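You operate a simulated robot arm through the tools that you are given. There is no shell and no other tool. Be economical: measure what you need, move in short steps, check, and stop when the job is done.

You run a simulated robot arm. Do the job below in one go: nothing can be reset, and whatever is moved stays where it is left.

JOB
Scrub the coffee ring off the round stool, dry the seat, then push it under the counter.
Fine: the damp orange sponge and the striped orange cloth, both back where they lay. What is to be rubbed or washed off counts as gone when no trace of it is left.

Only the result counts: the job must be done as asked and must still hold three seconds after the hand-in. Knocking over, shifting, dropping, spilling or breaking anything else fails it. Flat cloth is picked up by pressing the open fingertips on it (5 to 10 N) and closing them slowly along it; thin cloth reads only 2 to 8 mm in the jaws.

ROBOT AND FRAMES
A 7-joint arm with a two-finger parallel gripper on a trunk, on a base that drives. Base frame: it is fixed to the floor where the robot stands at the start and does not move with it; the origin is under the middle of the robot, x ahead of it, y to its left, z up. Readings come in cm, degrees, newtons and seconds.
With the tool pointing down near the work surface it reaches from about 26 to 48 cm from the robot's upright axis, wherever it stands. Its first joint turns from -166.0 to 166.0 degrees. Places, roughly: square stool [50, 175, 25]. Payload 3.91 kg.
The tool frame sits at the grasp point between the pads (the TCP): z along the fingers, y along the line on which they close. The tips reach 3 cm beyond it. The gripper opens to 11 cm. The fingers are 2 cm wide and 1 cm thick; the gripper's body (4.8 by 11.2 cm) begins 5.5 cm behind the TCP.
Orientation is told as [roll, pitch, yaw] about the base's x, y, z axes, in that order, counted from this pose: with the fingers straight down and closing along the base's y, the tool's x points along the base's -x, its y along +y and its z along -z.

CONTROLS
- The arm moves only by the tool step_arm. Its argument "series" is a list of rows, each an object of numbers (a shift or turn left out is 0, a gripper value left out holds the last): "dx", "dy", "dz": the shift along the tool's x, y, z in units of 300 mm (1.0 is 300 mm); "ax", "ay", "az": the turn, a rotation vector about the tool's x, y, z in units of 120 degrees (1.0 is 120 degrees); "hand": the closure in counts, from 0 (fully open) to 255 (shut). In form: [{"dx": .., "dy": .., "dz": .., "ax": .., "ay": .., "az": .., "hand": ..}, ...]. A call has 1 to 12 rows; each row is the pose to reach, as a shift and turn from the pose commanded when the call began, along the tool's axes at that moment. A call with a number of a shift or a turn outside -1 to 1 is refused whole. Each row takes 0.2 s and may step no farther than 5 cm and 8.6 degrees from the row before; otherwise, or with a gripper value out of range, the whole call is refused. Where a pose cannot be reached the arm comes as near as it can. A force on the tool above 40 N (or 10 N above the force at the start of the call, whichever is more), or a blocked arm, ends the call early, and 0.2 s more pass. Each finger travels about 15.3 cm/s and halts on what it meets, pressing with about 39 N; the grip force reading is that of the motor and also rises with nothing between the fingers. The clock runs only during rows and for 0.2 s after the last one: add rows that repeat a pose to give the fingers time. It gives the time, the measured TCP pose, the force on the tool (base axes), the opening and the grip force at its end, in the units of the frame above (readings bear some noise), with the torque about the TCP (base axes, N m) and any sound that the robot's microphone picked up.
- Cameras (640 x 400 px; columns grow to the right, rows downward): "scene" is now at [-1.21, 16.9, 137.73]; the picture's right is [0.25, -0.97, 0.00], its down [-0.84, -0.21, -0.50] and it looks along [0.48, 0.12, -0.87] (base axes); focal length 245 px, centre (320, 200). "wrist" rides on the gripper at [7.7, 0.7, -11.4] in the tool frame; the picture's right is [-0.09, 1.00, 0.00], its down [-0.80, -0.07, -0.59] and it looks along [-0.59, -0.05, 0.80] (tool axes); focal length 270 px, centre (320, 200). There is no depth. A picture from a camera that has moved, and an enlarged one, comes with that camera's place and axes in the base frame and with its lens.
- capture(camera): a new picture of that camera. The clock stands still meanwhile.
- raise_lower(by): slides the trunk up (or, below 0, down) by that many cm; the arm and the scene camera ride with it, the base frame stays. It gives what a move gives, with no picture.
- steer(legs): drives the robot by 1 to 6 legs, each [ahead, turn to the left] in cm and degrees, along the robot's own axes; the way and the turn of a leg run together, so that a leg with both is an arc; at most 150 cm and 180 degrees a leg. The arm and the cameras ride along, it lands a little off, and it stops where it bumps. It gives what a move gives.
- turn_head(pan, tilt): turns the head with the scene camera to pan (to the left, within 155 degrees either way) and tilt (down, from -29 to 69), counted from straight ahead of the robot. It gives what a move gives.
- enlarge(camera, box): a new picture of the part [left, top, right, bottom] of that camera's present view, enlarged. The clock stands still meanwhile.
- close_job(): hands the job in; it is judged then, once.

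Work in short steps. Places have to be worked out from the pictures, the camera data and where the tool is seen: move nearer, look again, correct. Check each grasp and each placing, and mend what went wrong. You have 120 turns and 82 pictures in all, those below and enlarged ones among them. Open the gripper and draw the arm clear of the work before you hand the job in, unless the task says otherwise; then end with one line.

The tools are called after "Request:" as name(argument=value, ...) on one line, values as JSON. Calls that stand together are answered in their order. step_arm: Moves the arm, as the interface text tells. Its arguments: {"type":"object","properties":{"series":{"type":"array","items":{"type":"object","properties":{"dx":{"type":"number"},"dy":{"type":"number"},"dz":{"type":"number"},"ax":{"type":"number"},"ay":{"type":"number"},"az":{"type":"number"},"hand":{"type":"number"}}}}},"required":["series"]} The other tools are called the same way: raise_lower (by) slides the trunk up or down; steer (legs) drives the base; turn_head (pan, tilt) turns the head that bears the scene camera; capture (camera) takes a picture; enlarge (camera, box) takes an enlarged picture of a part of a camera's view; close_job () hands the job in.

At the start:

```text
time_s: 0.0
ee_pos: [20.11, 40.63, 112.13]
tcp_rot: [0.1, 0.0, 0.1]
contact_force: [-0.4, 0.2, 0.6]
wrist_torque: [0.05, 0.0, 0.0]
gripper_width: 10.99
grasp_force: 0.0
trunk travel left (down, up): [-37.5, 23.5]
robot x, y, heading: [0.03, 0.12, 0.0]
head pan, tilt: [14.2, 60.2]
```

scene: 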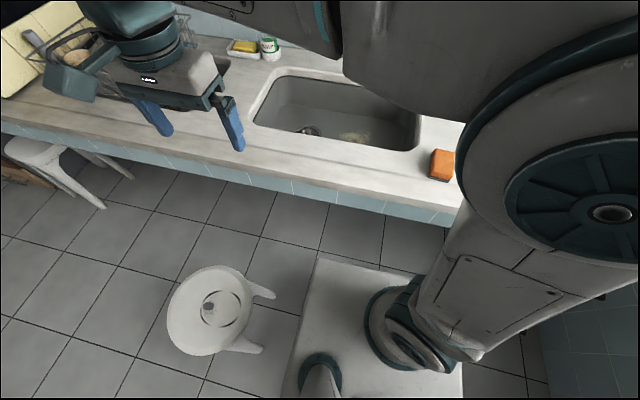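
wrist: 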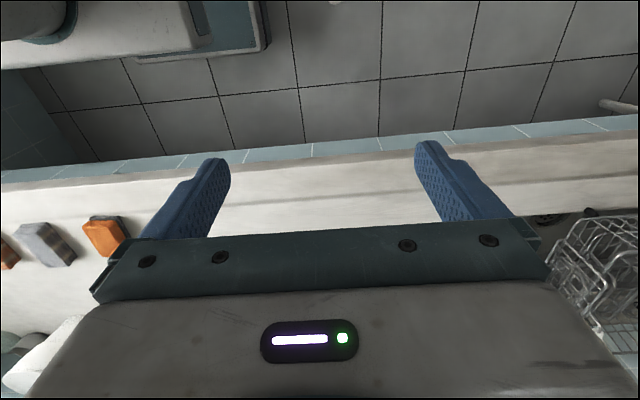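

The pictures show the round stool to the robot's left and the counter ahead, with an orange item near the sink's right. I'll turn the head to see the right side of the counter better.

Request:
turn_head(pan=-35, tilt=50)

Request:
capture(camera="scene")

Request:
turn_head(pan=60, tilt=50)

Request:
capture(camera="scene")

```text
time_s: 1.2
ee_pos: [20.2, 40.56, 112.14]
tcp_rot: [0.1, 0.0, 0.0]
contact_force: [-0.3, -0.4, 0.8]
wrist_torque: [-0.02, 0.03, 0.0]
gripper_width: 10.98
grasp_force: 0.0
trunk travel left (down, up): [-37.5, 23.5]
robot x, y, heading: [-0.11, 0.19, -0.0]
head pan, tilt: [-35.0, 50.0]
```

```text
79 pictures are left
camera scene: at [-1.34, 10.85, 139.0], right [-0.57, -0.82, 0.0], down [-0.63, 0.44, -0.64], along [0.53, -0.37, -0.77], focal length 245 px, centre (320, 200)
```

scene: 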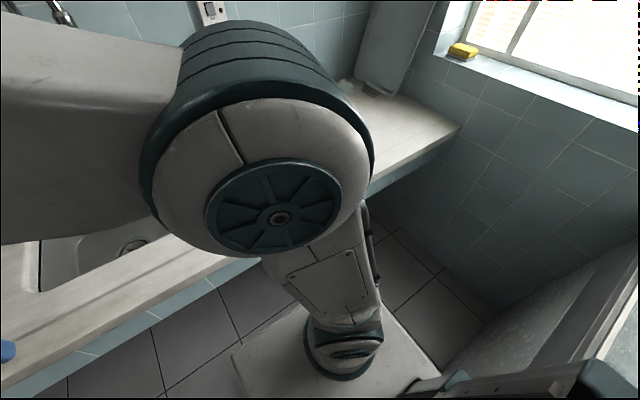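

```text
time_s: 2.9
ee_pos: [20.17, 40.75, 112.05]
tcp_rot: [0.0, 0.1, -0.1]
contact_force: [0.2, 0.3, 0.6]
wrist_torque: [-0.01, 0.0, 0.01]
gripper_width: 11.01
grasp_force: 0.0
trunk travel left (down, up): [-37.5, 23.5]
robot x, y, heading: [-0.18, 0.3, -0.1]
head pan, tilt: [60.0, 50.0]
```

```text
78 pictures are left
camera scene: at [-3.8, 21.93, 139.0], right [0.87, -0.5, 0.0], down [-0.38, -0.66, -0.64], along [0.32, 0.56, -0.77], focal length 245 px, centre (320, 200)
```

scene: 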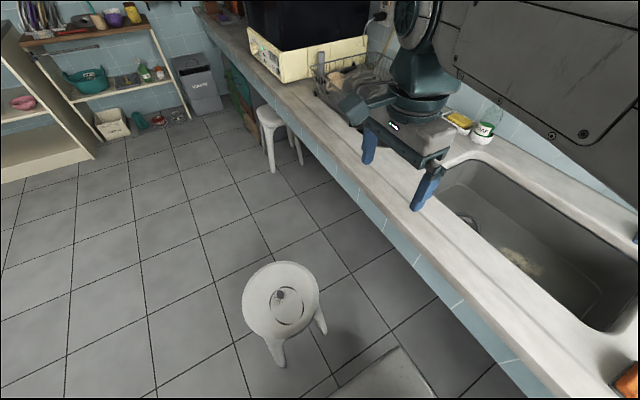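

The orange sponge triangulates to about (46, -5, 85), with a grey striped thing and another orange thing farther right. I'll swing the hand right to see them with the wrist camera, first enlarging the stool seat.

Request:
enlarge(camera="scene", box=[221, 245, 341, 320])

Request:
step_arm(series=[{"dy": -0.14}, {"dy": -0.28}, {"dy": -0.42}, {"dy": -0.56}, {"dy": -0.7}, {"dy": -0.84}, {"dy": -0.95}])

Request:
capture(camera="wrist")

```text
5.33 times, centred on (281, 282) of scene
camera zoom: at [-3.8, 21.93, 139.0], right [0.87, -0.5, 0.0], down [-0.38, -0.66, -0.64], along [0.32, 0.56, -0.77], focal length 1308 px, centre (528, -240)
```

zoom: 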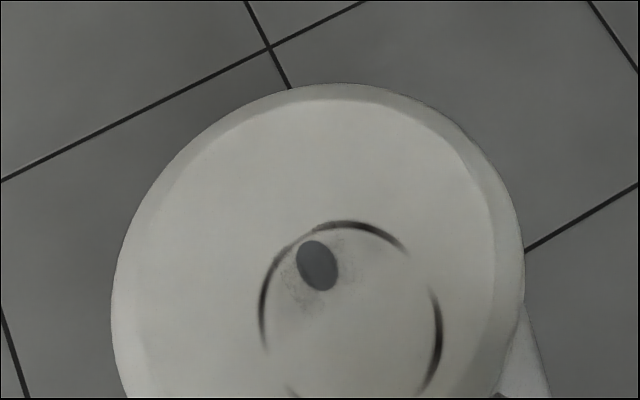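

```text
time_s: 4.5
ee_pos: [20.24, 12.44, 111.97]
tcp_rot: [-0.6, 1.1, 1.0]
contact_force: [-0.4, -0.3, 0.2]
wrist_torque: [-0.01, -0.04, -0.04]
gripper_width: 11.01
grasp_force: 0.1
trunk travel left (down, up): [-37.5, 23.5]
robot x, y, heading: [-0.32, 0.48, -0.1]
head pan, tilt: [60.0, 50.0]
```

```text
76 pictures are left
camera wrist: at [12.77, 13.08, 123.58], right [0.07, 1.0, -0.01], down [0.81, -0.05, 0.58], along [0.58, -0.05, -0.82], focal length 270 px, centre (320, 200)
```

wrist: 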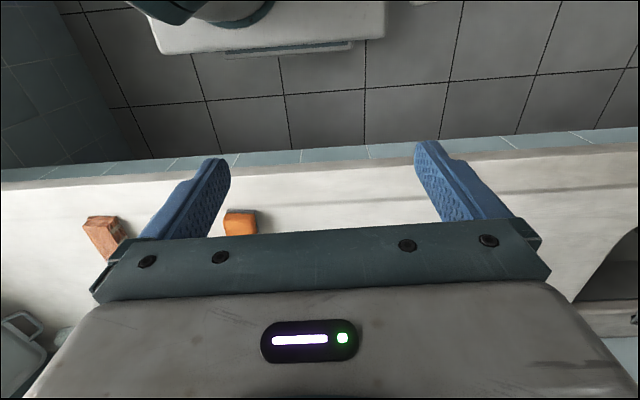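

The items sit just behind the gripper's body in the view, so I'll move the hand ahead and further right to look at them.

Request:
step_arm(series=[{"dx": -0.1, "dy": -0.12}, {"dx": -0.2, "dy": -0.24}, {"dx": -0.3, "dy": -0.36}, {"dx": -0.4, "dy": -0.48}, {"dx": -0.5, "dy": -0.6}, {"dx": -0.58, "dy": -0.7}, {"dx": -0.58, "dy": -0.8}])

Request:
capture(camera="wrist")

```text
time_s: 6.1
ee_pos: [37.64, -11.89, 112.24]
tcp_rot: [0.0, -0.1, -0.1]
contact_force: [-0.3, -0.4, 0.4]
wrist_torque: [-0.01, 0.0, -0.04]
gripper_width: 11.0
grasp_force: 0.0
trunk travel left (down, up): [-37.5, 23.5]
robot x, y, heading: [0.16, 0.18, 0.1]
head pan, tilt: [60.0, 50.0]
```

```text
75 pictures are left
camera wrist: at [29.96, -11.22, 123.71], right [0.09, 1.0, 0.0], down [0.8, -0.07, 0.6], along [0.59, -0.05, -0.8], focal length 270 px, centre (320, 200)
```

wrist: 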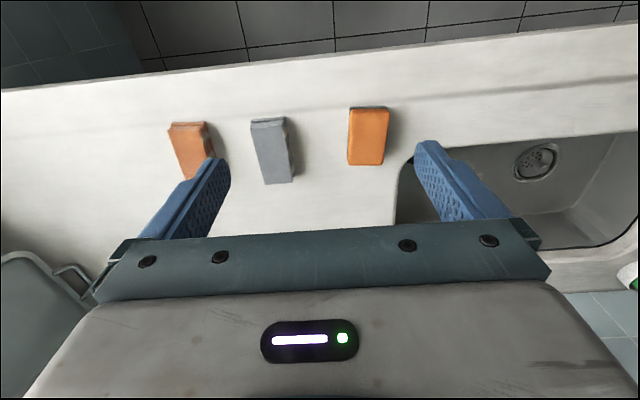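

Request:
enlarge(camera="wrist", box=[150, 80, 410, 220])

```text
2.46 times, centred on (280, 150) of wrist
camera zoom: at [29.96, -11.22, 123.71], right [0.09, 1.0, 0.0], down [0.8, -0.07, 0.6], along [0.59, -0.05, -0.8], focal length 665 px, centre (418, 323)
```

zoom: 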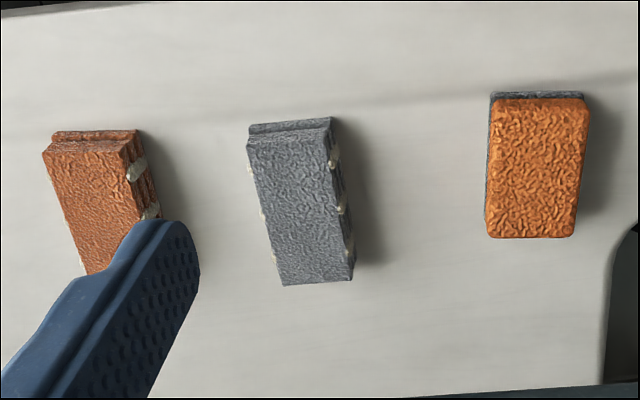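

The right item is the orange sponge at about (46.6, -5.4); the left, rust-coloured one at about (46.5, -32.6) is partly hidden. I'll shift right for a clear look.

Request:
step_arm(series=[{"dy": -0.14}, {"dy": -0.28}, {"dy": -0.42}, {"dy": -0.5}])

Request:
enlarge(camera="wrist", box=[160, 40, 480, 240])

```text
time_s: 7.1
ee_pos: [37.73, -27.01, 112.23]
tcp_rot: [0.0, 0.1, -0.1]
contact_force: [0.7, -0.6, 0.1]
wrist_torque: [-0.03, -0.01, 0.01]
gripper_width: 10.99
grasp_force: 0.1
trunk travel left (down, up): [-37.5, 23.5]
robot x, y, heading: [0.25, 0.54, -0.1]
head pan, tilt: [60.0, 50.0]
```

```text
2.00 times, centred on (320, 140) of wrist
camera zoom: at [29.95, -26.2, 123.69], right [0.09, 1.0, 0.0], down [0.8, -0.07, 0.59], along [0.59, -0.05, -0.8], focal length 541 px, centre (320, 320)
```

zoom: 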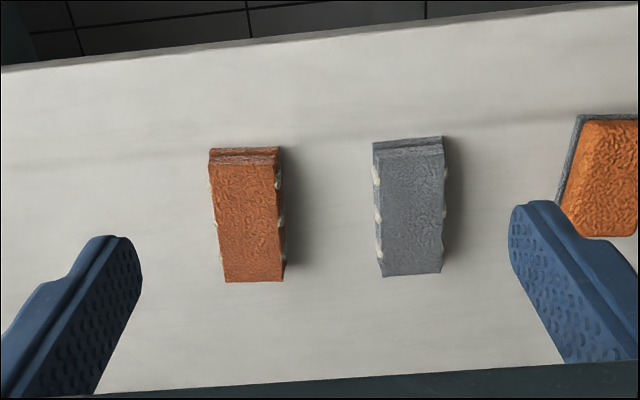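

I'll enlarge the rust pad to check for stripes, and look at the rest of the room for other cloths.

Request:
enlarge(camera="wrist", box=[250, 105, 330, 190])

Request:
turn_head(pan=25, tilt=30)

Request:
capture(camera="scene")

```text
4.71 times, centred on (290, 148) of wrist
camera zoom: at [29.95, -26.2, 123.69], right [0.09, 1.0, 0.0], down [0.8, -0.07, 0.59], along [0.59, -0.05, -0.8], focal length 1272 px, centre (461, 447)
```

zoom: 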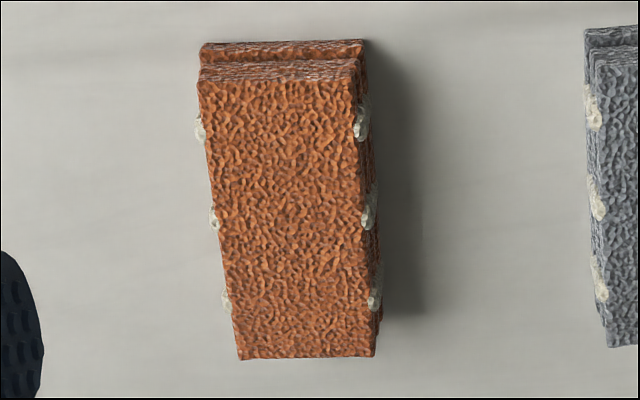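

```text
time_s: 8.1
ee_pos: [37.57, -26.71, 112.18]
tcp_rot: [0.1, 0.1, 0.0]
contact_force: [0.1, -0.3, 0.0]
wrist_torque: [0.0, 0.0, 0.01]
gripper_width: 11.0
grasp_force: 0.0
trunk travel left (down, up): [-37.5, 23.5]
robot x, y, heading: [0.12, 0.41, -0.1]
head pan, tilt: [25.0, 30.0]
```

```text
71 pictures are left
camera scene: at [0.54, 19.07, 141.95], right [0.42, -0.91, 0.0], down [-0.45, -0.21, -0.87], along [0.78, 0.37, -0.5], focal length 245 px, centre (320, 200)
```

scene: 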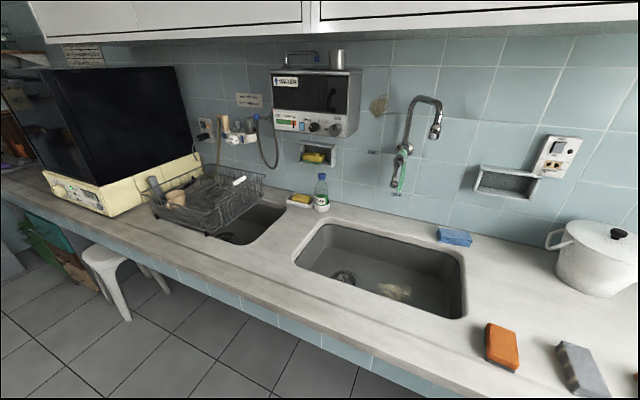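

A blue folded item lies behind the sink too. I'll look right and left/behind for any other orange striped cloth.

Request:
turn_head(pan=-30, tilt=35)

Request:
capture(camera="scene")

Request:
turn_head(pan=100, tilt=25)

Request:
capture(camera="scene")

Request:
turn_head(pan=-110, tilt=30)

Request:
capture(camera="scene")

```text
time_s: 9.3
ee_pos: [37.5, -26.83, 112.29]
tcp_rot: [0.0, 0.0, 0.0]
contact_force: [0.3, 0.5, -0.4]
wrist_torque: [-0.04, -0.01, 0.01]
gripper_width: 10.98
grasp_force: 0.0
trunk travel left (down, up): [-37.5, 23.5]
robot x, y, heading: [0.04, 0.0, 0.0]
head pan, tilt: [-30.0, 35.0]
```

```text
70 pictures are left
camera scene: at [-0.02, 10.84, 141.18], right [-0.5, -0.87, 0.0], down [-0.5, 0.29, -0.82], along [0.71, -0.41, -0.57], focal length 245 px, centre (320, 200)
```

scene: 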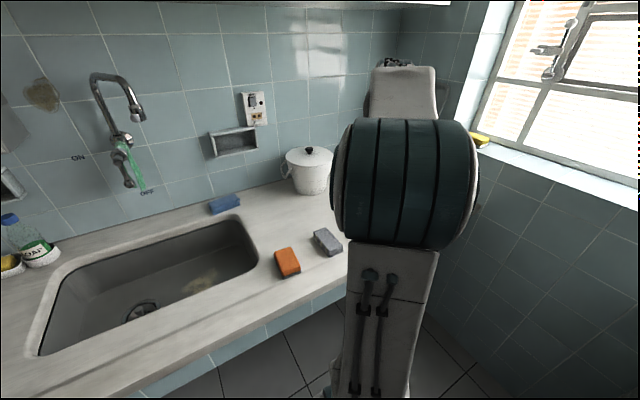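

```text
time_s: 11.4
ee_pos: [37.61, -26.84, 112.15]
tcp_rot: [0.0, 0.0, -0.1]
contact_force: [0.3, -0.8, 0.5]
wrist_torque: [-0.01, -0.01, 0.02]
gripper_width: 11.01
grasp_force: 0.1
trunk travel left (down, up): [-37.5, 23.5]
robot x, y, heading: [-0.04, 0.02, -0.2]
head pan, tilt: [100.0, 25.0]
```

```text
69 pictures are left
camera scene: at [-9.24, 24.31, 142.76], right [0.98, 0.17, 0.0], down [0.07, -0.42, -0.91], along [-0.16, 0.89, -0.42], focal length 245 px, centre (320, 200)
```

scene: 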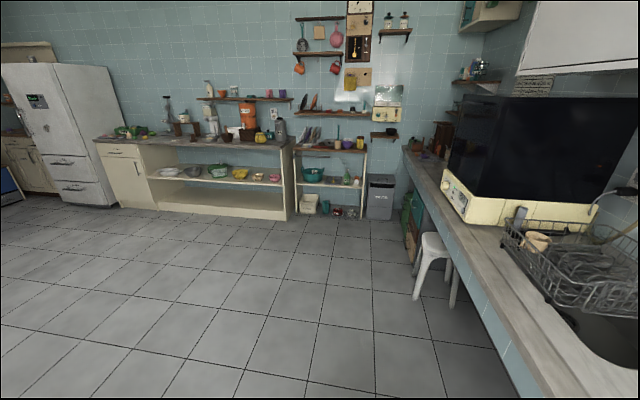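

```text
time_s: 14.5
ee_pos: [37.62, -26.76, 112.1]
tcp_rot: [-0.1, 0.1, -0.1]
contact_force: [0.1, -0.3, -0.7]
wrist_torque: [0.0, -0.01, -0.03]
gripper_width: 11.0
grasp_force: 0.0
trunk travel left (down, up): [-37.5, 23.5]
robot x, y, heading: [-0.28, 0.22, 0.0]
head pan, tilt: [-110.0, 30.0]
```

```text
68 pictures are left
camera scene: at [-10.74, 6.74, 141.96], right [-0.94, 0.34, 0.0], down [0.17, 0.47, -0.87], along [-0.3, -0.81, -0.5], focal length 245 px, centre (320, 200)
```

scene: 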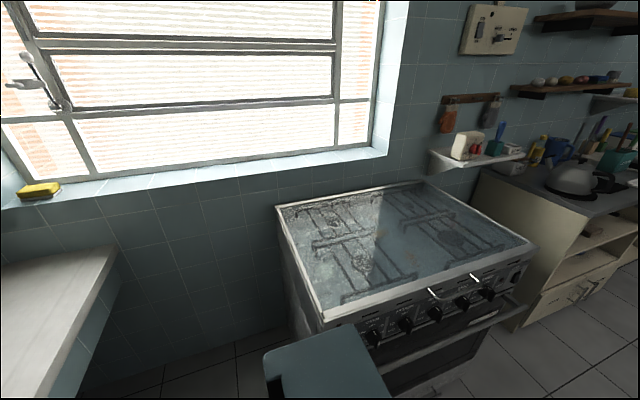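

No other cloths are around, so the rust/orange folded pad with the pale stripes is the cloth. I'll move above the sponge and check alignment.

Request:
step_arm(series=[{"dx": -0.05, "dy": 0.14}, {"dx": -0.1, "dy": 0.28}, {"dx": -0.15, "dy": 0.42}, {"dx": -0.2, "dy": 0.56}, {"dx": -0.25, "dy": 0.7}, {"dx": -0.29, "dy": 0.715, "dz": 0.1}, {"dx": -0.29, "dy": 0.715, "dz": 0.25}])

Request:
capture(camera="wrist")

```text
time_s: 16.1
ee_pos: [46.25, -5.66, 104.39]
tcp_rot: [-0.1, -0.1, -0.1]
contact_force: [-0.2, -0.6, 0.5]
wrist_torque: [0.01, 0.01, 0.0]
gripper_width: 11.0
grasp_force: 0.1
trunk travel left (down, up): [-37.5, 23.5]
robot x, y, heading: [-0.03, 0.32, 0.3]
head pan, tilt: [-110.0, 30.0]
```

```text
67 pictures are left
camera wrist: at [38.71, -4.99, 115.94], right [0.09, 1.0, 0.0], down [0.8, -0.07, 0.59], along [0.59, -0.05, -0.8], focal length 270 px, centre (320, 200)
```

wrist: 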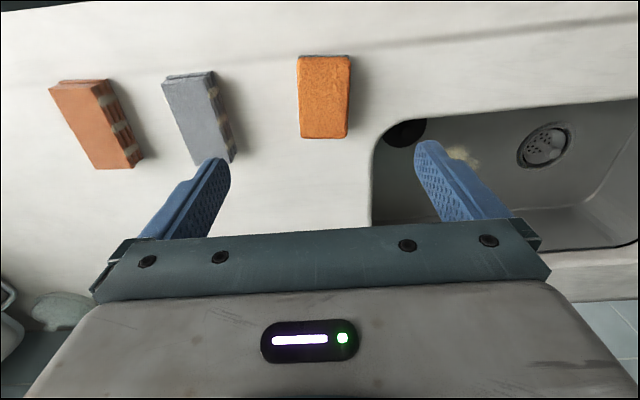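

The sponge is centred at about (46.9, -5.3), top about 85.5. I'll descend around it.

Request:
step_arm(series=[{"dx": -0.02, "dy": 0.012, "dz": 0.13}, {"dx": -0.02, "dy": 0.012, "dz": 0.26}, {"dx": -0.02, "dy": 0.012, "dz": 0.39}, {"dx": -0.02, "dy": 0.012, "dz": 0.52}])

Request:
capture(camera="wrist")

```text
time_s: 17.1
ee_pos: [46.92, -5.16, 88.99]
tcp_rot: [-0.1, 0.0, -0.2]
contact_force: [0.0, 0.1, 0.1]
wrist_torque: [0.01, -0.01, 0.0]
gripper_width: 10.99
grasp_force: 0.0
trunk travel left (down, up): [-37.5, 23.5]
robot x, y, heading: [0.1, 0.18, -0.1]
head pan, tilt: [-110.0, 30.0]
```

```text
66 pictures are left
camera wrist: at [39.37, -4.56, 100.47], right [0.09, 1.0, 0.0], down [0.8, -0.07, 0.6], along [0.59, -0.05, -0.8], focal length 270 px, centre (320, 200)
```

wrist: 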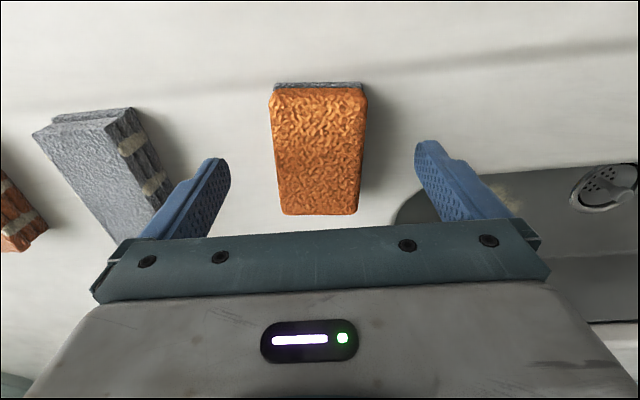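

Well centred. I'll creep down in small steps to find the counter with the fingertips.

Request:
step_arm(series=[{"dz": 0.02}, {"dz": 0.04}, {"dz": 0.055}, {"dz": 0.067}])

Request:
capture(camera="wrist")

```text
time_s: 18.1
ee_pos: [46.93, -4.99, 87.1]
tcp_rot: [0.0, 0.0, 0.0]
contact_force: [0.0, 0.3, 0.2]
wrist_torque: [-0.01, 0.01, -0.02]
gripper_width: 11.0
grasp_force: 0.1
trunk travel left (down, up): [-37.5, 23.5]
robot x, y, heading: [-0.0, 0.5, -0.2]
head pan, tilt: [-110.0, 30.0]
```

```text
65 pictures are left
camera wrist: at [39.3, -4.41, 98.55], right [0.09, 1.0, 0.0], down [0.8, -0.07, 0.59], along [0.59, -0.05, -0.8], focal length 270 px, centre (320, 200)
```

wrist: 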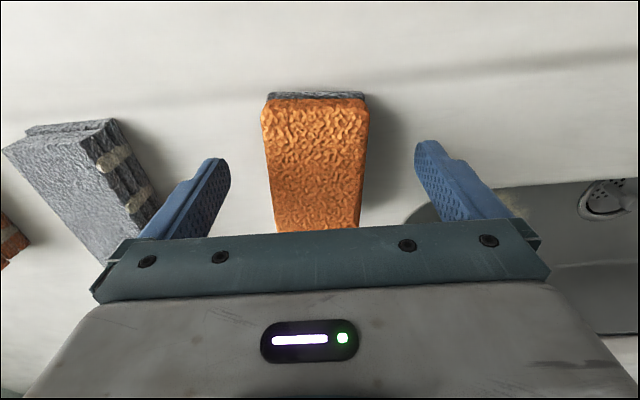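

No contact yet; a further centimetre down in 2 mm rows.

Request:
step_arm(series=[{"dz": 0.007}, {"dz": 0.014}, {"dz": 0.021}, {"dz": 0.028}, {"dz": 0.035}])

```text
time_s: 19.3
ee_pos: [46.92, -5.04, 86.04]
tcp_rot: [0.0, 0.1, 0.0]
contact_force: [0.9, -0.2, -0.3]
wrist_torque: [0.02, 0.0, 0.01]
gripper_width: 10.98
grasp_force: 0.0
trunk travel left (down, up): [-37.5, 23.5]
robot x, y, heading: [-0.08, 0.57, 0.1]
head pan, tilt: [-110.0, 30.0]
```

Still free; another centimetre.

Request:
step_arm(series=[{"dz": 0.007}, {"dz": 0.014}, {"dz": 0.021}, {"dz": 0.028}, {"dz": 0.035}])

Request:
capture(camera="wrist")

```text
time_s: 20.5
ee_pos: [46.93, -5.01, 84.95]
tcp_rot: [0.0, 0.0, -0.1]
contact_force: [0.4, 0.1, -0.1]
wrist_torque: [-0.01, 0.02, 0.02]
gripper_width: 11.01
grasp_force: 0.0
trunk travel left (down, up): [-37.5, 23.5]
robot x, y, heading: [-0.21, -0.34, 0.0]
head pan, tilt: [-110.0, 30.0]
```

```text
64 pictures are left
camera wrist: at [39.22, -4.39, 96.43], right [0.09, 1.0, 0.0], down [0.8, -0.07, 0.59], along [0.59, -0.05, -0.8], focal length 270 px, centre (320, 200)
```

wrist: 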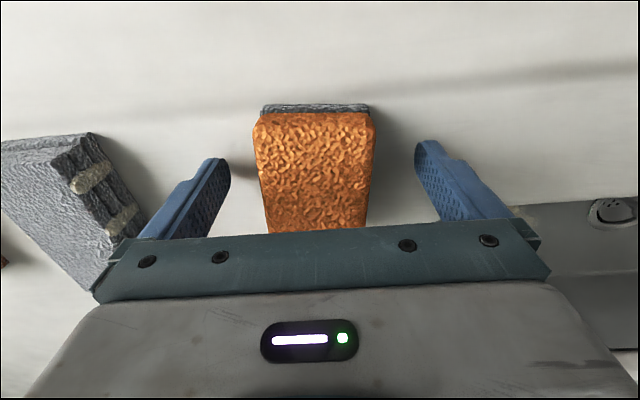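

Tips are around z 82 beside the sponge. I'll close moderately onto it.

Request:
step_arm(series=[{"hand": 80}, {"hand": 110}, {"hand": 125}, {"hand": 135}, {"hand": 145}, {"hand": 150}, {"hand": 150}])

Request:
capture(camera="wrist")

```text
time_s: 22.1
ee_pos: [46.82, -5.05, 84.88]
tcp_rot: [-0.1, 0.1, 0.1]
contact_force: [-0.2, 0.0, 0.4]
wrist_torque: [0.03, 0.0, 0.01]
gripper_width: 5.84
grasp_force: 38.9
trunk travel left (down, up): [-37.5, 23.5]
robot x, y, heading: [0.01, 0.11, 0.1]
head pan, tilt: [-110.0, 30.0]
```

```text
63 pictures are left
camera wrist: at [39.22, -4.39, 96.43], right [0.09, 1.0, 0.0], down [0.8, -0.07, 0.59], along [0.59, -0.05, -0.8], focal length 270 px, centre (320, 200)
```

wrist: 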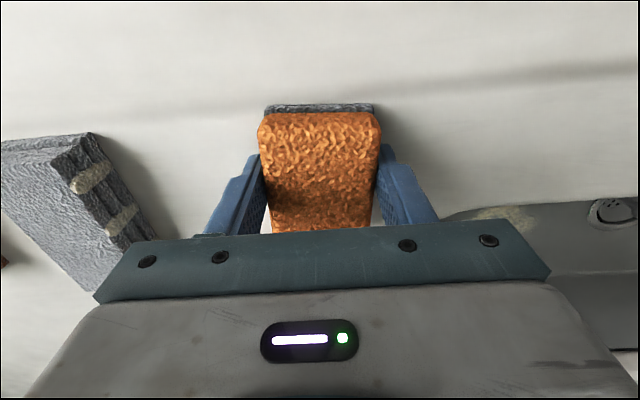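

Gripped at 5.84 cm, firm. Lift at the pose (46.9, -5.05, 84.9), which I'll return to later.

Request:
step_arm(series=[{"dz": -0.03}, {"dz": -0.1}, {"dz": -0.25}, {"dz": -0.4}, {"dz": -0.55}, {"dz": -0.7}, {"dz": -0.8}])

Request:
capture(camera="wrist")

Request:
turn_head(pan=20, tilt=60)

Request:
capture(camera="scene")

```text
time_s: 23.7
ee_pos: [46.88, -5.09, 109.13]
tcp_rot: [-0.1, 0.0, 0.0]
contact_force: [-0.3, 1.3, -0.8]
wrist_torque: [0.03, -0.01, 0.01]
gripper_width: 5.82
grasp_force: 38.9
trunk travel left (down, up): [-37.5, 23.5]
robot x, y, heading: [0.19, 0.22, 0.1]
head pan, tilt: [-110.0, 30.0]
```

```text
62 pictures are left
camera wrist: at [39.15, -4.42, 120.57], right [0.09, 1.0, 0.0], down [0.8, -0.07, 0.59], along [0.59, -0.05, -0.8], focal length 270 px, centre (320, 200)
```

wrist: 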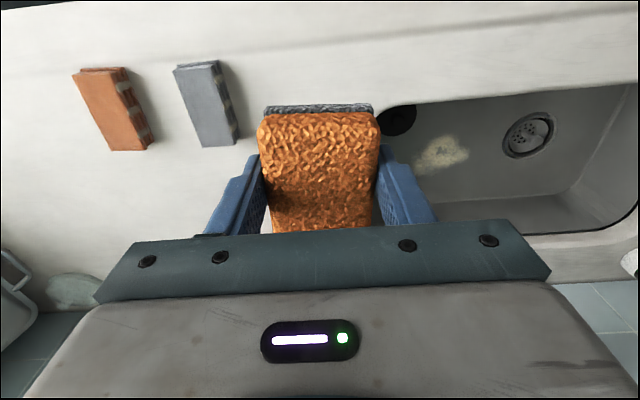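

```text
time_s: 25.8
ee_pos: [46.87, -5.1, 109.13]
tcp_rot: [0.0, 0.0, 0.0]
contact_force: [0.9, 0.3, -0.3]
wrist_torque: [0.0, 0.02, 0.02]
gripper_width: 5.76
grasp_force: 38.8
trunk travel left (down, up): [-37.5, 23.5]
robot x, y, heading: [0.03, 0.37, -0.0]
head pan, tilt: [20.0, 60.0]
```

```text
61 pictures are left
camera scene: at [-1.38, 17.52, 137.75], right [0.34, -0.94, 0.0], down [-0.81, -0.3, -0.5], along [0.47, 0.17, -0.87], focal length 245 px, centre (320, 200)
```

scene: 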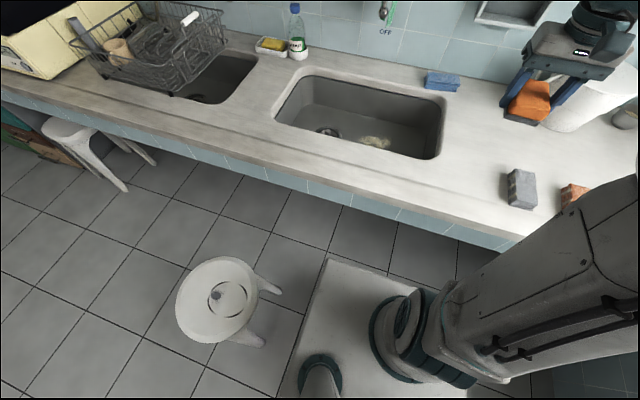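

The sponge is held. Before driving I need the base's outline relative to the stool, so I'll look left/down and then to the rear.

Request:
turn_head(pan=75, tilt=69)

Request:
capture(camera="scene")

Request:
turn_head(pan=150, tilt=50)

Request:
capture(camera="scene")

```text
time_s: 27.0
ee_pos: [46.8, -5.07, 109.04]
tcp_rot: [-0.1, -0.1, 0.0]
contact_force: [0.1, 0.6, 0.1]
wrist_torque: [-0.01, -0.01, 0.01]
gripper_width: 5.75
grasp_force: 39.2
trunk travel left (down, up): [-37.5, 23.5]
robot x, y, heading: [-0.3, 0.62, -0.0]
head pan, tilt: [75.0, 68.8]
```

```text
60 pictures are left
camera scene: at [-6.19, 20.65, 136.81], right [0.97, -0.26, 0.0], down [-0.24, -0.9, -0.36], along [0.09, 0.35, -0.93], focal length 245 px, centre (320, 200)
```

scene: 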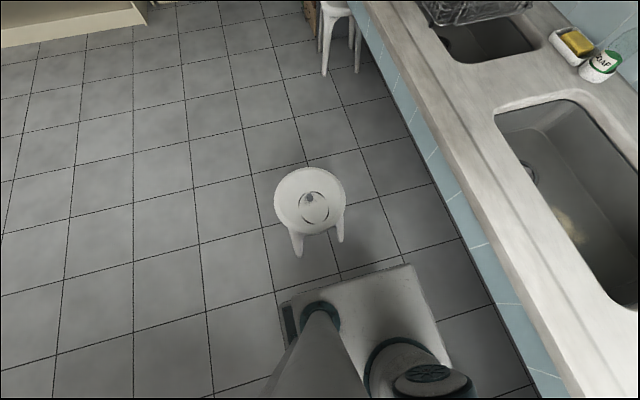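

```text
time_s: 28.5
ee_pos: [46.77, -5.2, 109.04]
tcp_rot: [0.0, -0.1, 0.0]
contact_force: [-0.5, 0.0, 0.3]
wrist_torque: [-0.02, 0.0, 0.01]
gripper_width: 5.7
grasp_force: 38.5
trunk travel left (down, up): [-37.5, 23.5]
robot x, y, heading: [-0.07, 0.5, -0.2]
head pan, tilt: [150.0, 50.0]
```

```text
59 pictures are left
camera scene: at [-14.31, 19.1, 139.0], right [0.5, 0.87, 0.0], down [0.66, -0.38, -0.64], along [-0.56, 0.32, -0.77], focal length 245 px, centre (320, 200)
```

scene: 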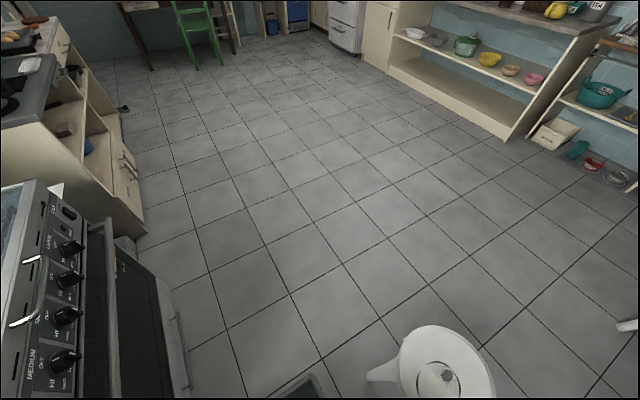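

The stool seat is about 28 cm wide centred near (-1, 56, ~42), its near feet at y≈43-48, and the base side is at y≈25; the rear is free. I'll swing the hand round to the left side, high up.

Request:
step_arm(series=[{"dx": 0.06, "dy": 0.13}, {"dx": 0.12, "dy": 0.26}, {"dx": 0.18, "dy": 0.39}, {"dx": 0.24, "dy": 0.52}, {"dx": 0.3, "dy": 0.65}, {"dx": 0.36, "dy": 0.78}, {"dx": 0.4, "dy": 0.9}])

Request:
step_arm(series=[{"dx": 0.12, "dy": 0.1}, {"dx": 0.24, "dy": 0.2}, {"dx": 0.36, "dy": 0.3}, {"dx": 0.48, "dy": 0.38}, {"dx": 0.6, "dy": 0.46}, {"dx": 0.72, "dy": 0.54}, {"dx": 0.84, "dy": 0.6}, {"dx": 0.96, "dy": 0.64}])

Request:
steer(legs=[[-25, -25], [-25, 25]])

```text
time_s: 30.1
ee_pos: [34.94, 22.04, 108.83]
tcp_rot: [-0.1, 0.0, -0.2]
contact_force: [-0.9, 0.6, -0.3]
wrist_torque: [-0.03, 0.01, 0.0]
gripper_width: 5.72
grasp_force: 38.9
trunk travel left (down, up): [-37.5, 23.5]
robot x, y, heading: [0.22, 0.65, 0.3]
head pan, tilt: [150.0, 50.0]
```

```text
time_s: 31.9
ee_pos: [6.04, 41.07, 109.07]
tcp_rot: [0.0, -0.1, -0.2]
contact_force: [0.1, -0.4, -0.1]
wrist_torque: [-0.02, 0.01, 0.01]
gripper_width: 5.71
grasp_force: 39.1
trunk travel left (down, up): [-37.5, 23.5]
robot x, y, heading: [-0.03, 0.19, 0.1]
head pan, tilt: [150.0, 50.0]
```

```text
time_s: 35.1
ee_pos: [-42.54, 51.91, 109.07]
tcp_rot: [0.0, 0.0, 0.0]
contact_force: [-0.3, 0.6, -1.2]
wrist_torque: [0.01, -0.01, 0.01]
gripper_width: 5.7
grasp_force: 38.7
trunk travel left (down, up): [-37.5, 23.5]
robot x, y, heading: [-48.84, 11.13, 0.0]
head pan, tilt: [150.0, 50.0]
```

The lateral shift worked (y=11.1). I'll drive forward alongside the stool and look.

Request:
steer(legs=[[44, 0]])

Request:
turn_head(pan=80, tilt=69)

Request:
capture(camera="scene")

Request:
capture(camera="wrist")

```text
time_s: 37.8
ee_pos: [1.58, 51.89, 108.94]
tcp_rot: [0.0, 0.0, -0.1]
contact_force: [0.4, 0.2, 0.2]
wrist_torque: [0.04, -0.01, 0.0]
gripper_width: 5.68
grasp_force: 39.2
trunk travel left (down, up): [-37.5, 23.5]
robot x, y, heading: [-4.51, 10.84, 0.1]
head pan, tilt: [150.0, 50.0]
```

```text
time_s: 39.2
ee_pos: [1.57, 51.86, 109.1]
tcp_rot: [0.1, 0.0, -0.2]
contact_force: [-0.9, -1.1, -0.2]
wrist_torque: [-0.04, -0.01, 0.0]
gripper_width: 5.72
grasp_force: 39.4
trunk travel left (down, up): [-37.5, 23.5]
robot x, y, heading: [-4.53, 11.04, -0.1]
head pan, tilt: [80.0, 68.8]
```

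```text
58 pictures are left
camera scene: at [-11.33, 31.59, 136.81], right [0.98, -0.17, 0.0], down [-0.16, -0.92, -0.36], along [0.06, 0.36, -0.93], focal length 245 px, centre (320, 200)
```

scene: 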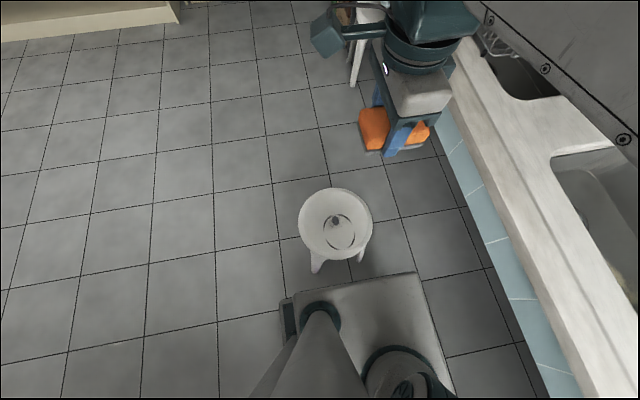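

```text
57 pictures are left
camera wrist: at [-6.1, 52.58, 120.53], right [0.09, 1.0, 0.0], down [0.8, -0.07, 0.59], along [0.59, -0.05, -0.8], focal length 270 px, centre (320, 200)
```

wrist: 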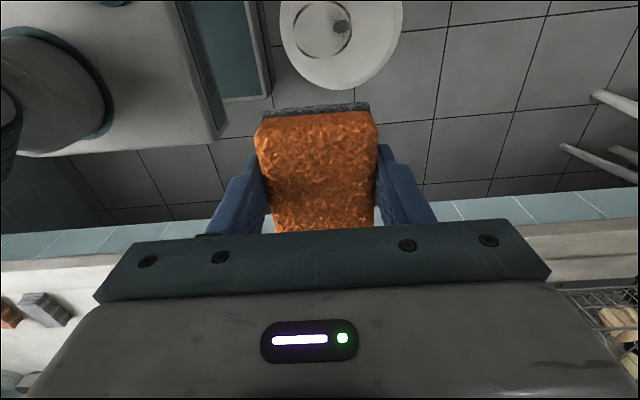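

The hand is above the seat, but a link of the arm appears over the counter; before lowering the trunk I'll check the arm's posture.

Request:
turn_head(pan=50, tilt=20)

Request:
capture(camera="scene")

Request:
turn_head(pan=-20, tilt=45)

Request:
capture(camera="scene")

```text
time_s: 40.4
ee_pos: [1.42, 51.84, 109.04]
tcp_rot: [0.0, 0.0, -0.1]
contact_force: [-0.3, 0.0, 0.3]
wrist_torque: [0.01, -0.02, -0.03]
gripper_width: 5.7
grasp_force: 39.0
trunk travel left (down, up): [-37.5, 23.5]
robot x, y, heading: [-4.56, 11.11, 0.2]
head pan, tilt: [50.0, 20.0]
```

```text
56 pictures are left
camera scene: at [-6.32, 33.21, 143.55], right [0.77, -0.64, 0.0], down [-0.22, -0.26, -0.94], along [0.6, 0.72, -0.34], focal length 245 px, centre (320, 200)
```

scene: 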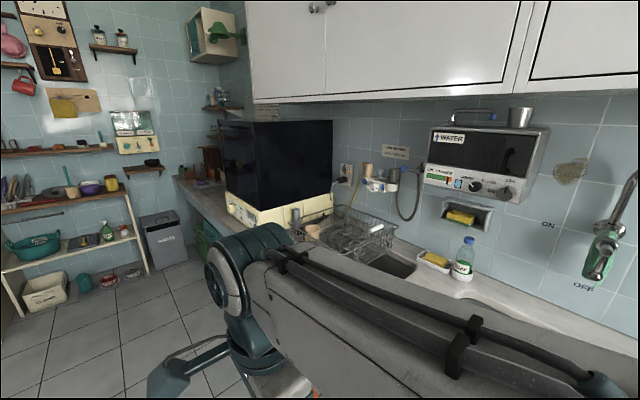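

```text
time_s: 41.8
ee_pos: [1.51, 51.77, 109.1]
tcp_rot: [0.0, 0.0, -0.1]
contact_force: [0.1, -0.8, -1.3]
wrist_torque: [0.03, 0.02, 0.0]
gripper_width: 5.69
grasp_force: 39.1
trunk travel left (down, up): [-37.5, 23.5]
robot x, y, heading: [-4.59, 11.28, -0.3]
head pan, tilt: [-20.0, 45.0]
```

```text
55 pictures are left
camera scene: at [-4.67, 23.3, 139.7], right [-0.34, -0.94, 0.0], down [-0.66, 0.24, -0.71], along [0.66, -0.24, -0.71], focal length 245 px, centre (320, 200)
```

scene: 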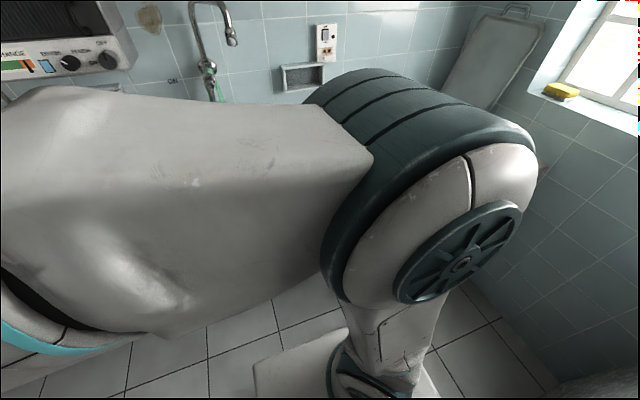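

The elbow is near the robot's axis and well back of the counter edge (x≈33), so lowering is safe. I'll pull the hand back over the seat's rear, then lower the trunk in part.

Request:
step_arm(series=[{"dx": 0.15}, {"dx": 0.3}, {"dx": 0.45}])

Request:
raise_lower(by=-26)

Request:
capture(camera="wrist")

```text
time_s: 42.6
ee_pos: [-12.0, 51.89, 108.99]
tcp_rot: [0.0, 0.1, -0.1]
contact_force: [-0.7, -0.1, -0.4]
wrist_torque: [-0.02, 0.05, -0.02]
gripper_width: 5.71
grasp_force: 38.4
trunk travel left (down, up): [-37.5, 23.5]
robot x, y, heading: [-4.9, 10.9, -0.2]
head pan, tilt: [-20.0, 45.0]
```

```text
time_s: 45.3
ee_pos: [-12.09, 51.88, 83.04]
tcp_rot: [0.0, 0.0, -0.1]
contact_force: [0.5, -1.2, -0.4]
wrist_torque: [0.03, -0.01, -0.02]
gripper_width: 5.69
grasp_force: 39.1
trunk travel left (down, up): [-11.5, 49.5]
robot x, y, heading: [-4.82, 11.17, -0.2]
head pan, tilt: [-20.0, 45.0]
```

```text
54 pictures are left
camera wrist: at [-19.69, 52.66, 94.56], right [0.09, 1.0, 0.0], down [0.8, -0.07, 0.59], along [0.59, -0.05, -0.8], focal length 270 px, centre (320, 200)
```

wrist: 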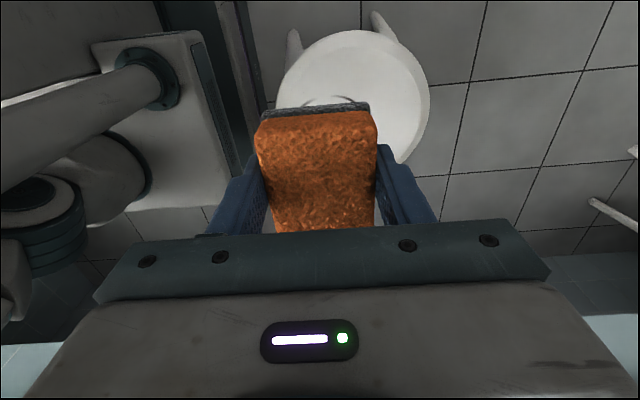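

I see the seat centred near (-3.5, 57.5). A scene view from the lowered head gives better ring geometry.

Request:
turn_head(pan=85, tilt=65)

Request:
capture(camera="scene")

```text
time_s: 47.1
ee_pos: [-11.98, 51.9, 82.97]
tcp_rot: [-0.1, 0.1, -0.2]
contact_force: [0.7, 0.4, -0.1]
wrist_torque: [0.02, 0.01, 0.03]
gripper_width: 5.69
grasp_force: 38.9
trunk travel left (down, up): [-11.5, 49.5]
robot x, y, heading: [-4.61, 11.04, -0.1]
head pan, tilt: [85.0, 65.0]
```

```text
53 pictures are left
camera scene: at [-11.77, 32.12, 111.19], right [1.0, -0.09, 0.0], down [-0.08, -0.9, -0.42], along [0.04, 0.42, -0.91], focal length 245 px, centre (320, 200)
```

scene: 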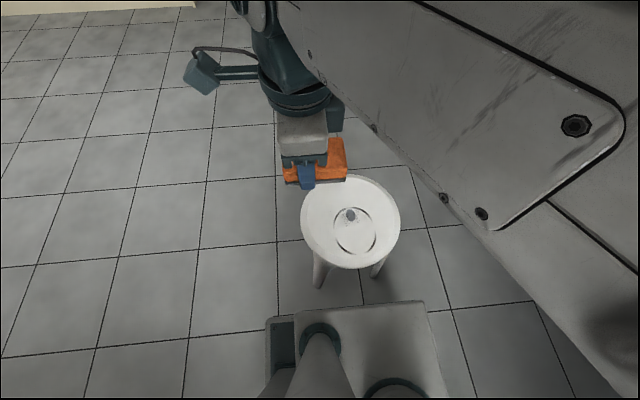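

Ring centre is about (0.5, 53.3), radius ~6.5, seat height 40-46 still uncertain. I'll move over it, lower the trunk by 11, then go down partway.

Request:
step_arm(series=[{"dx": -0.15, "dy": 0.02}, {"dx": -0.3, "dy": 0.04}, {"dx": -0.42, "dy": 0.05}])

Request:
raise_lower(by=-11)

Request:
step_arm(series=[{"dz": 0.15}, {"dz": 0.3}, {"dz": 0.45}, {"dz": 0.58}])

Request:
capture(camera="wrist")

Request:
capture(camera="scene")

```text
time_s: 47.9
ee_pos: [0.47, 53.46, 82.73]
tcp_rot: [0.0, -0.1, -0.1]
contact_force: [-0.5, 0.9, -0.3]
wrist_torque: [0.02, -0.04, -0.02]
gripper_width: 5.67
grasp_force: 39.2
trunk travel left (down, up): [-11.5, 49.5]
robot x, y, heading: [-4.78, 10.99, -0.3]
head pan, tilt: [85.0, 65.0]
```

```text
time_s: 49.3
ee_pos: [0.41, 53.41, 71.77]
tcp_rot: [-0.1, 0.1, -0.1]
contact_force: [-0.8, 0.4, -0.1]
wrist_torque: [0.01, -0.01, 0.01]
gripper_width: 5.69
grasp_force: 39.1
trunk travel left (down, up): [-0.5, 60.5]
robot x, y, heading: [-4.61, 10.81, -0.1]
head pan, tilt: [85.0, 65.0]
```

```text
time_s: 50.3
ee_pos: [0.42, 53.26, 54.48]
tcp_rot: [0.0, -0.1, 0.0]
contact_force: [-0.2, 0.3, 0.3]
wrist_torque: [-0.01, -0.05, 0.01]
gripper_width: 5.7
grasp_force: 39.2
trunk travel left (down, up): [-0.5, 60.5]
robot x, y, heading: [-4.41, 11.06, -0.2]
head pan, tilt: [85.0, 65.0]
```

```text
52 pictures are left
camera wrist: at [-7.28, 54.03, 65.91], right [0.09, 1.0, 0.0], down [0.8, -0.07, 0.59], along [0.59, -0.05, -0.8], focal length 270 px, centre (320, 200)
```

wrist: 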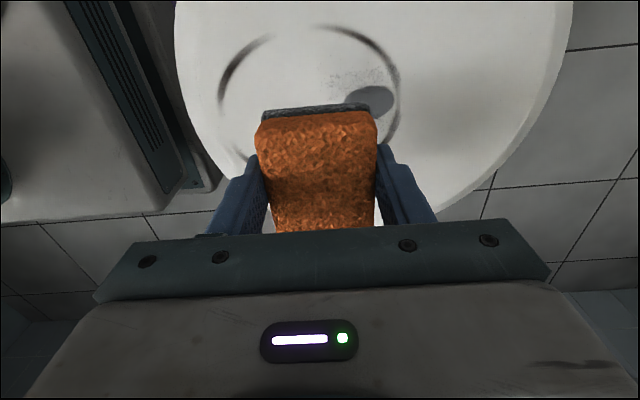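

```text
51 pictures are left
camera scene: at [-11.78, 32.1, 100.2], right [1.0, -0.09, 0.0], down [-0.08, -0.9, -0.42], along [0.04, 0.42, -0.91], focal length 245 px, centre (320, 200)
```

scene: 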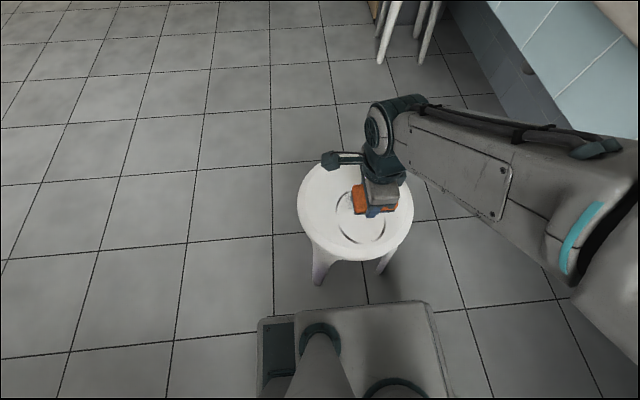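

Seat estimated at z≈46.5, ring centre ≈(0.2, 52.8), hole at (-1.4, 57.1). I'll creep down till contact.

Request:
step_arm(series=[{"dz": 0.02}, {"dz": 0.04}, {"dz": 0.06}, {"dz": 0.08}, {"dz": 0.09}, {"dz": 0.1}])

```text
time_s: 51.7
ee_pos: [0.41, 53.4, 51.37]
tcp_rot: [0.0, 0.1, 0.0]
contact_force: [0.6, 0.4, -0.4]
wrist_torque: [-0.02, 0.0, 0.0]
gripper_width: 5.7
grasp_force: 39.1
trunk travel left (down, up): [-0.5, 60.5]
robot x, y, heading: [-4.62, 10.8, 0.2]
head pan, tilt: [85.0, 65.0]
```

No contact at TCP z 51.4; continue in 1.5-2 mm rows.

Request:
step_arm(series=[{"dz": 0.006}, {"dz": 0.012}, {"dz": 0.018}, {"dz": 0.024}, {"dz": 0.03}])

Request:
step_arm(series=[{"dz": 0.005}, {"dz": 0.01}, {"dz": 0.015}, {"dz": 0.02}])

```text
time_s: 52.9
ee_pos: [0.41, 53.22, 50.53]
tcp_rot: [0.1, 0.0, 0.0]
contact_force: [0.0, -0.4, 0.2]
wrist_torque: [-0.02, -0.01, -0.01]
gripper_width: 5.68
grasp_force: 39.3
trunk travel left (down, up): [-0.5, 60.5]
robot x, y, heading: [-4.48, 11.09, 0.1]
head pan, tilt: [85.0, 65.0]
```

```text
time_s: 53.9
ee_pos: [0.45, 53.31, 49.81]
tcp_rot: [0.0, -0.1, -0.1]
contact_force: [0.4, -0.7, -0.7]
wrist_torque: [0.0, 0.01, -0.02]
gripper_width: 5.69
grasp_force: 39.1
trunk travel left (down, up): [-0.5, 60.5]
robot x, y, heading: [-4.95, 11.25, 0.0]
head pan, tilt: [85.0, 65.0]
```

Request:
step_arm(series=[{"dz": 0.005}, {"dz": 0.01}, {"dz": 0.015}, {"dz": 0.02}])

Request:
capture(camera="wrist")

```text
time_s: 54.9
ee_pos: [0.45, 53.35, 49.38]
tcp_rot: [0.0, 0.0, -0.1]
contact_force: [-0.2, 0.3, 0.5]
wrist_torque: [-0.01, 0.01, 0.02]
gripper_width: 5.69
grasp_force: 38.8
trunk travel left (down, up): [-0.5, 60.5]
robot x, y, heading: [-3.93, 10.62, -0.2]
head pan, tilt: [85.0, 65.0]
```

```text
50 pictures are left
camera wrist: at [-7.17, 54.1, 60.8], right [0.09, 1.0, 0.0], down [0.8, -0.07, 0.59], along [0.59, -0.05, -0.8], focal length 270 px, centre (320, 200)
```

wrist: 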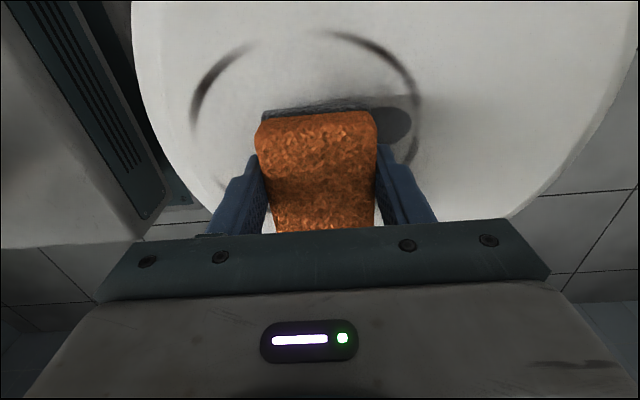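

Scaling gives seat z≈43, so more to go; continue down in 3 mm rows.

Request:
step_arm(series=[{"dz": 0.008}, {"dz": 0.016}, {"dz": 0.024}, {"dz": 0.032}, {"dz": 0.04}])

Request:
step_arm(series=[{"dz": 0.005}, {"dz": 0.01}, {"dz": 0.015}, {"dz": 0.02}])

```text
time_s: 56.1
ee_pos: [0.4, 53.51, 48.39]
tcp_rot: [0.4, -0.1, -0.2]
contact_force: [1.1, -4.2, 39.2]
wrist_torque: [-0.68, -0.2, -0.07]
gripper_width: 5.7
grasp_force: 39.1
trunk travel left (down, up): [-0.5, 60.5]
robot x, y, heading: [-4.79, 11.07, 0.0]
head pan, tilt: [85.0, 65.0]
```

```text
time_s: 56.5
ee_pos: [0.53, 53.47, 48.37]
tcp_rot: [0.4, -0.1, -0.1]
contact_force: [1.0, -10.7, 28.8]
wrist_torque: [-0.61, 0.13, -0.01]
gripper_width: 5.69
grasp_force: 38.8
trunk travel left (down, up): [-0.5, 60.5]
robot x, y, heading: [-4.83, 11.04, -0.2]
head pan, tilt: [85.0, 65.0]
stopped in row 1: the force on the tool passed its limit (the readings are from after the stop); the commanded pose is now the measured one
```

Contact at about TCP z 48.5 with ~30 N; I'll ease up ~1 mm and read the force.

Request:
step_arm(series=[{"dz": -0.002}, {"dz": -0.003}])

```text
time_s: 57.1
ee_pos: [0.51, 53.57, 48.34]
tcp_rot: [0.6, -0.2, -0.1]
contact_force: [-1.1, -5.9, 27.0]
wrist_torque: [-0.45, -0.03, -0.06]
gripper_width: 5.69
grasp_force: 39.2
trunk travel left (down, up): [-0.5, 60.5]
robot x, y, heading: [-4.68, 10.82, 0.1]
head pan, tilt: [85.0, 65.0]
```

Request:
step_arm(series=[{"dz": -0.003}, {"dz": -0.006}])

```text
time_s: 57.7
ee_pos: [0.5, 53.61, 48.44]
tcp_rot: [0.2, 0.0, -0.1]
contact_force: [0.8, 1.2, 7.1]
wrist_torque: [0.12, -0.01, 0.02]
gripper_width: 5.7
grasp_force: 39.3
trunk travel left (down, up): [-0.5, 60.5]
robot x, y, heading: [-4.63, 11.11, -0.2]
head pan, tilt: [85.0, 65.0]
```

Contact is now a gentle 7 N. I'll rub in a pattern over the ring area (TCP x ±4, y ±5).

Request:
step_arm(series=[{"dy": -0.1}, {"dy": -0.2}, {"dx": 0.13, "dy": -0.2}, {"dx": 0.13, "dy": -0.1}, {"dx": 0.13, "dy": 0.0}, {"dx": 0.13, "dy": 0.1}, {"dx": 0.13, "dy": 0.15}, {"dx": 0.0, "dy": 0.15}, {"dx": 0.0, "dy": 0.05}, {"dx": -0.13, "dy": 0.05}, {"dx": -0.13, "dy": -0.05}, {"dx": -0.13, "dy": -0.15}])

```text
time_s: 60.3
ee_pos: [4.3, 48.92, 48.44]
tcp_rot: [0.3, 0.0, -0.2]
contact_force: [-0.7, -0.9, 2.8]
wrist_torque: [-0.09, -0.01, 0.02]
gripper_width: 5.69
grasp_force: 38.9
trunk travel left (down, up): [-0.5, 60.5]
robot x, y, heading: [-4.44, 10.89, 0.1]
head pan, tilt: [85.0, 65.0]
```

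Force dropped slightly to ~3 N; I'll add 0.6 mm and do another crossing pass ending aside to look.

Request:
step_arm(series=[{"dz": 0.002, "dy": 0.1}, {"dz": 0.002, "dy": 0.2}, {"dz": 0.002, "dy": 0.3}, {"dz": 0.002, "dx": 0.13, "dy": 0.3}, {"dz": 0.002, "dx": 0.13, "dy": 0.2}, {"dz": 0.002, "dx": 0.13, "dy": 0.1}, {"dz": 0.002, "dx": 0.13, "dy": 0.0}, {"dz": 0.002, "dx": 0.13, "dy": -0.08}, {"dz": 0.002, "dx": 0.26, "dy": -0.08}, {"dz": 0.002, "dx": 0.26, "dy": 0.05}, {"dz": 0.002, "dx": 0.26, "dy": 0.18}, {"dz": 0.002, "dx": 0.26, "dy": 0.3}])

Request:
step_arm(series=[{"dz": -0.03}, {"dz": -0.1}, {"dx": 0.15, "dz": -0.2}, {"dx": 0.3, "dz": -0.2}])

Request:
capture(camera="wrist")

Request:
enlarge(camera="scene", box=[280, 150, 440, 290])

```text
time_s: 62.9
ee_pos: [-3.31, 58.09, 48.41]
tcp_rot: [0.3, -0.2, 0.0]
contact_force: [-0.5, -1.3, 2.0]
wrist_torque: [-0.13, 0.05, 0.0]
gripper_width: 5.67
grasp_force: 39.2
trunk travel left (down, up): [-0.5, 60.5]
robot x, y, heading: [-4.66, 10.89, -0.2]
head pan, tilt: [85.0, 65.0]
```

```text
refused: row 3 steps farther than a row can; nothing moved
```

```text
49 pictures are left
camera wrist: at [-10.94, 58.74, 59.86], right [0.09, 1.0, 0.01], down [0.8, -0.08, 0.59], along [0.59, -0.05, -0.8], focal length 270 px, centre (320, 200)
```

wrist: 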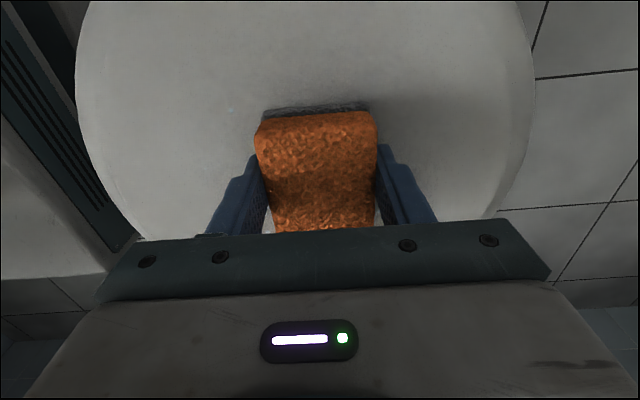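

```text
2.86 times, centred on (360, 220) of scene
camera zoom: at [-11.77, 32.1, 100.19], right [1.0, -0.09, 0.0], down [-0.08, -0.9, -0.42], along [0.04, 0.42, -0.91], focal length 701 px, centre (206, 143)
```

zoom: 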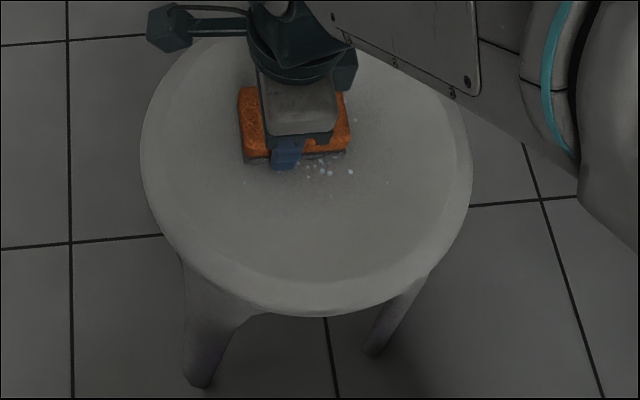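

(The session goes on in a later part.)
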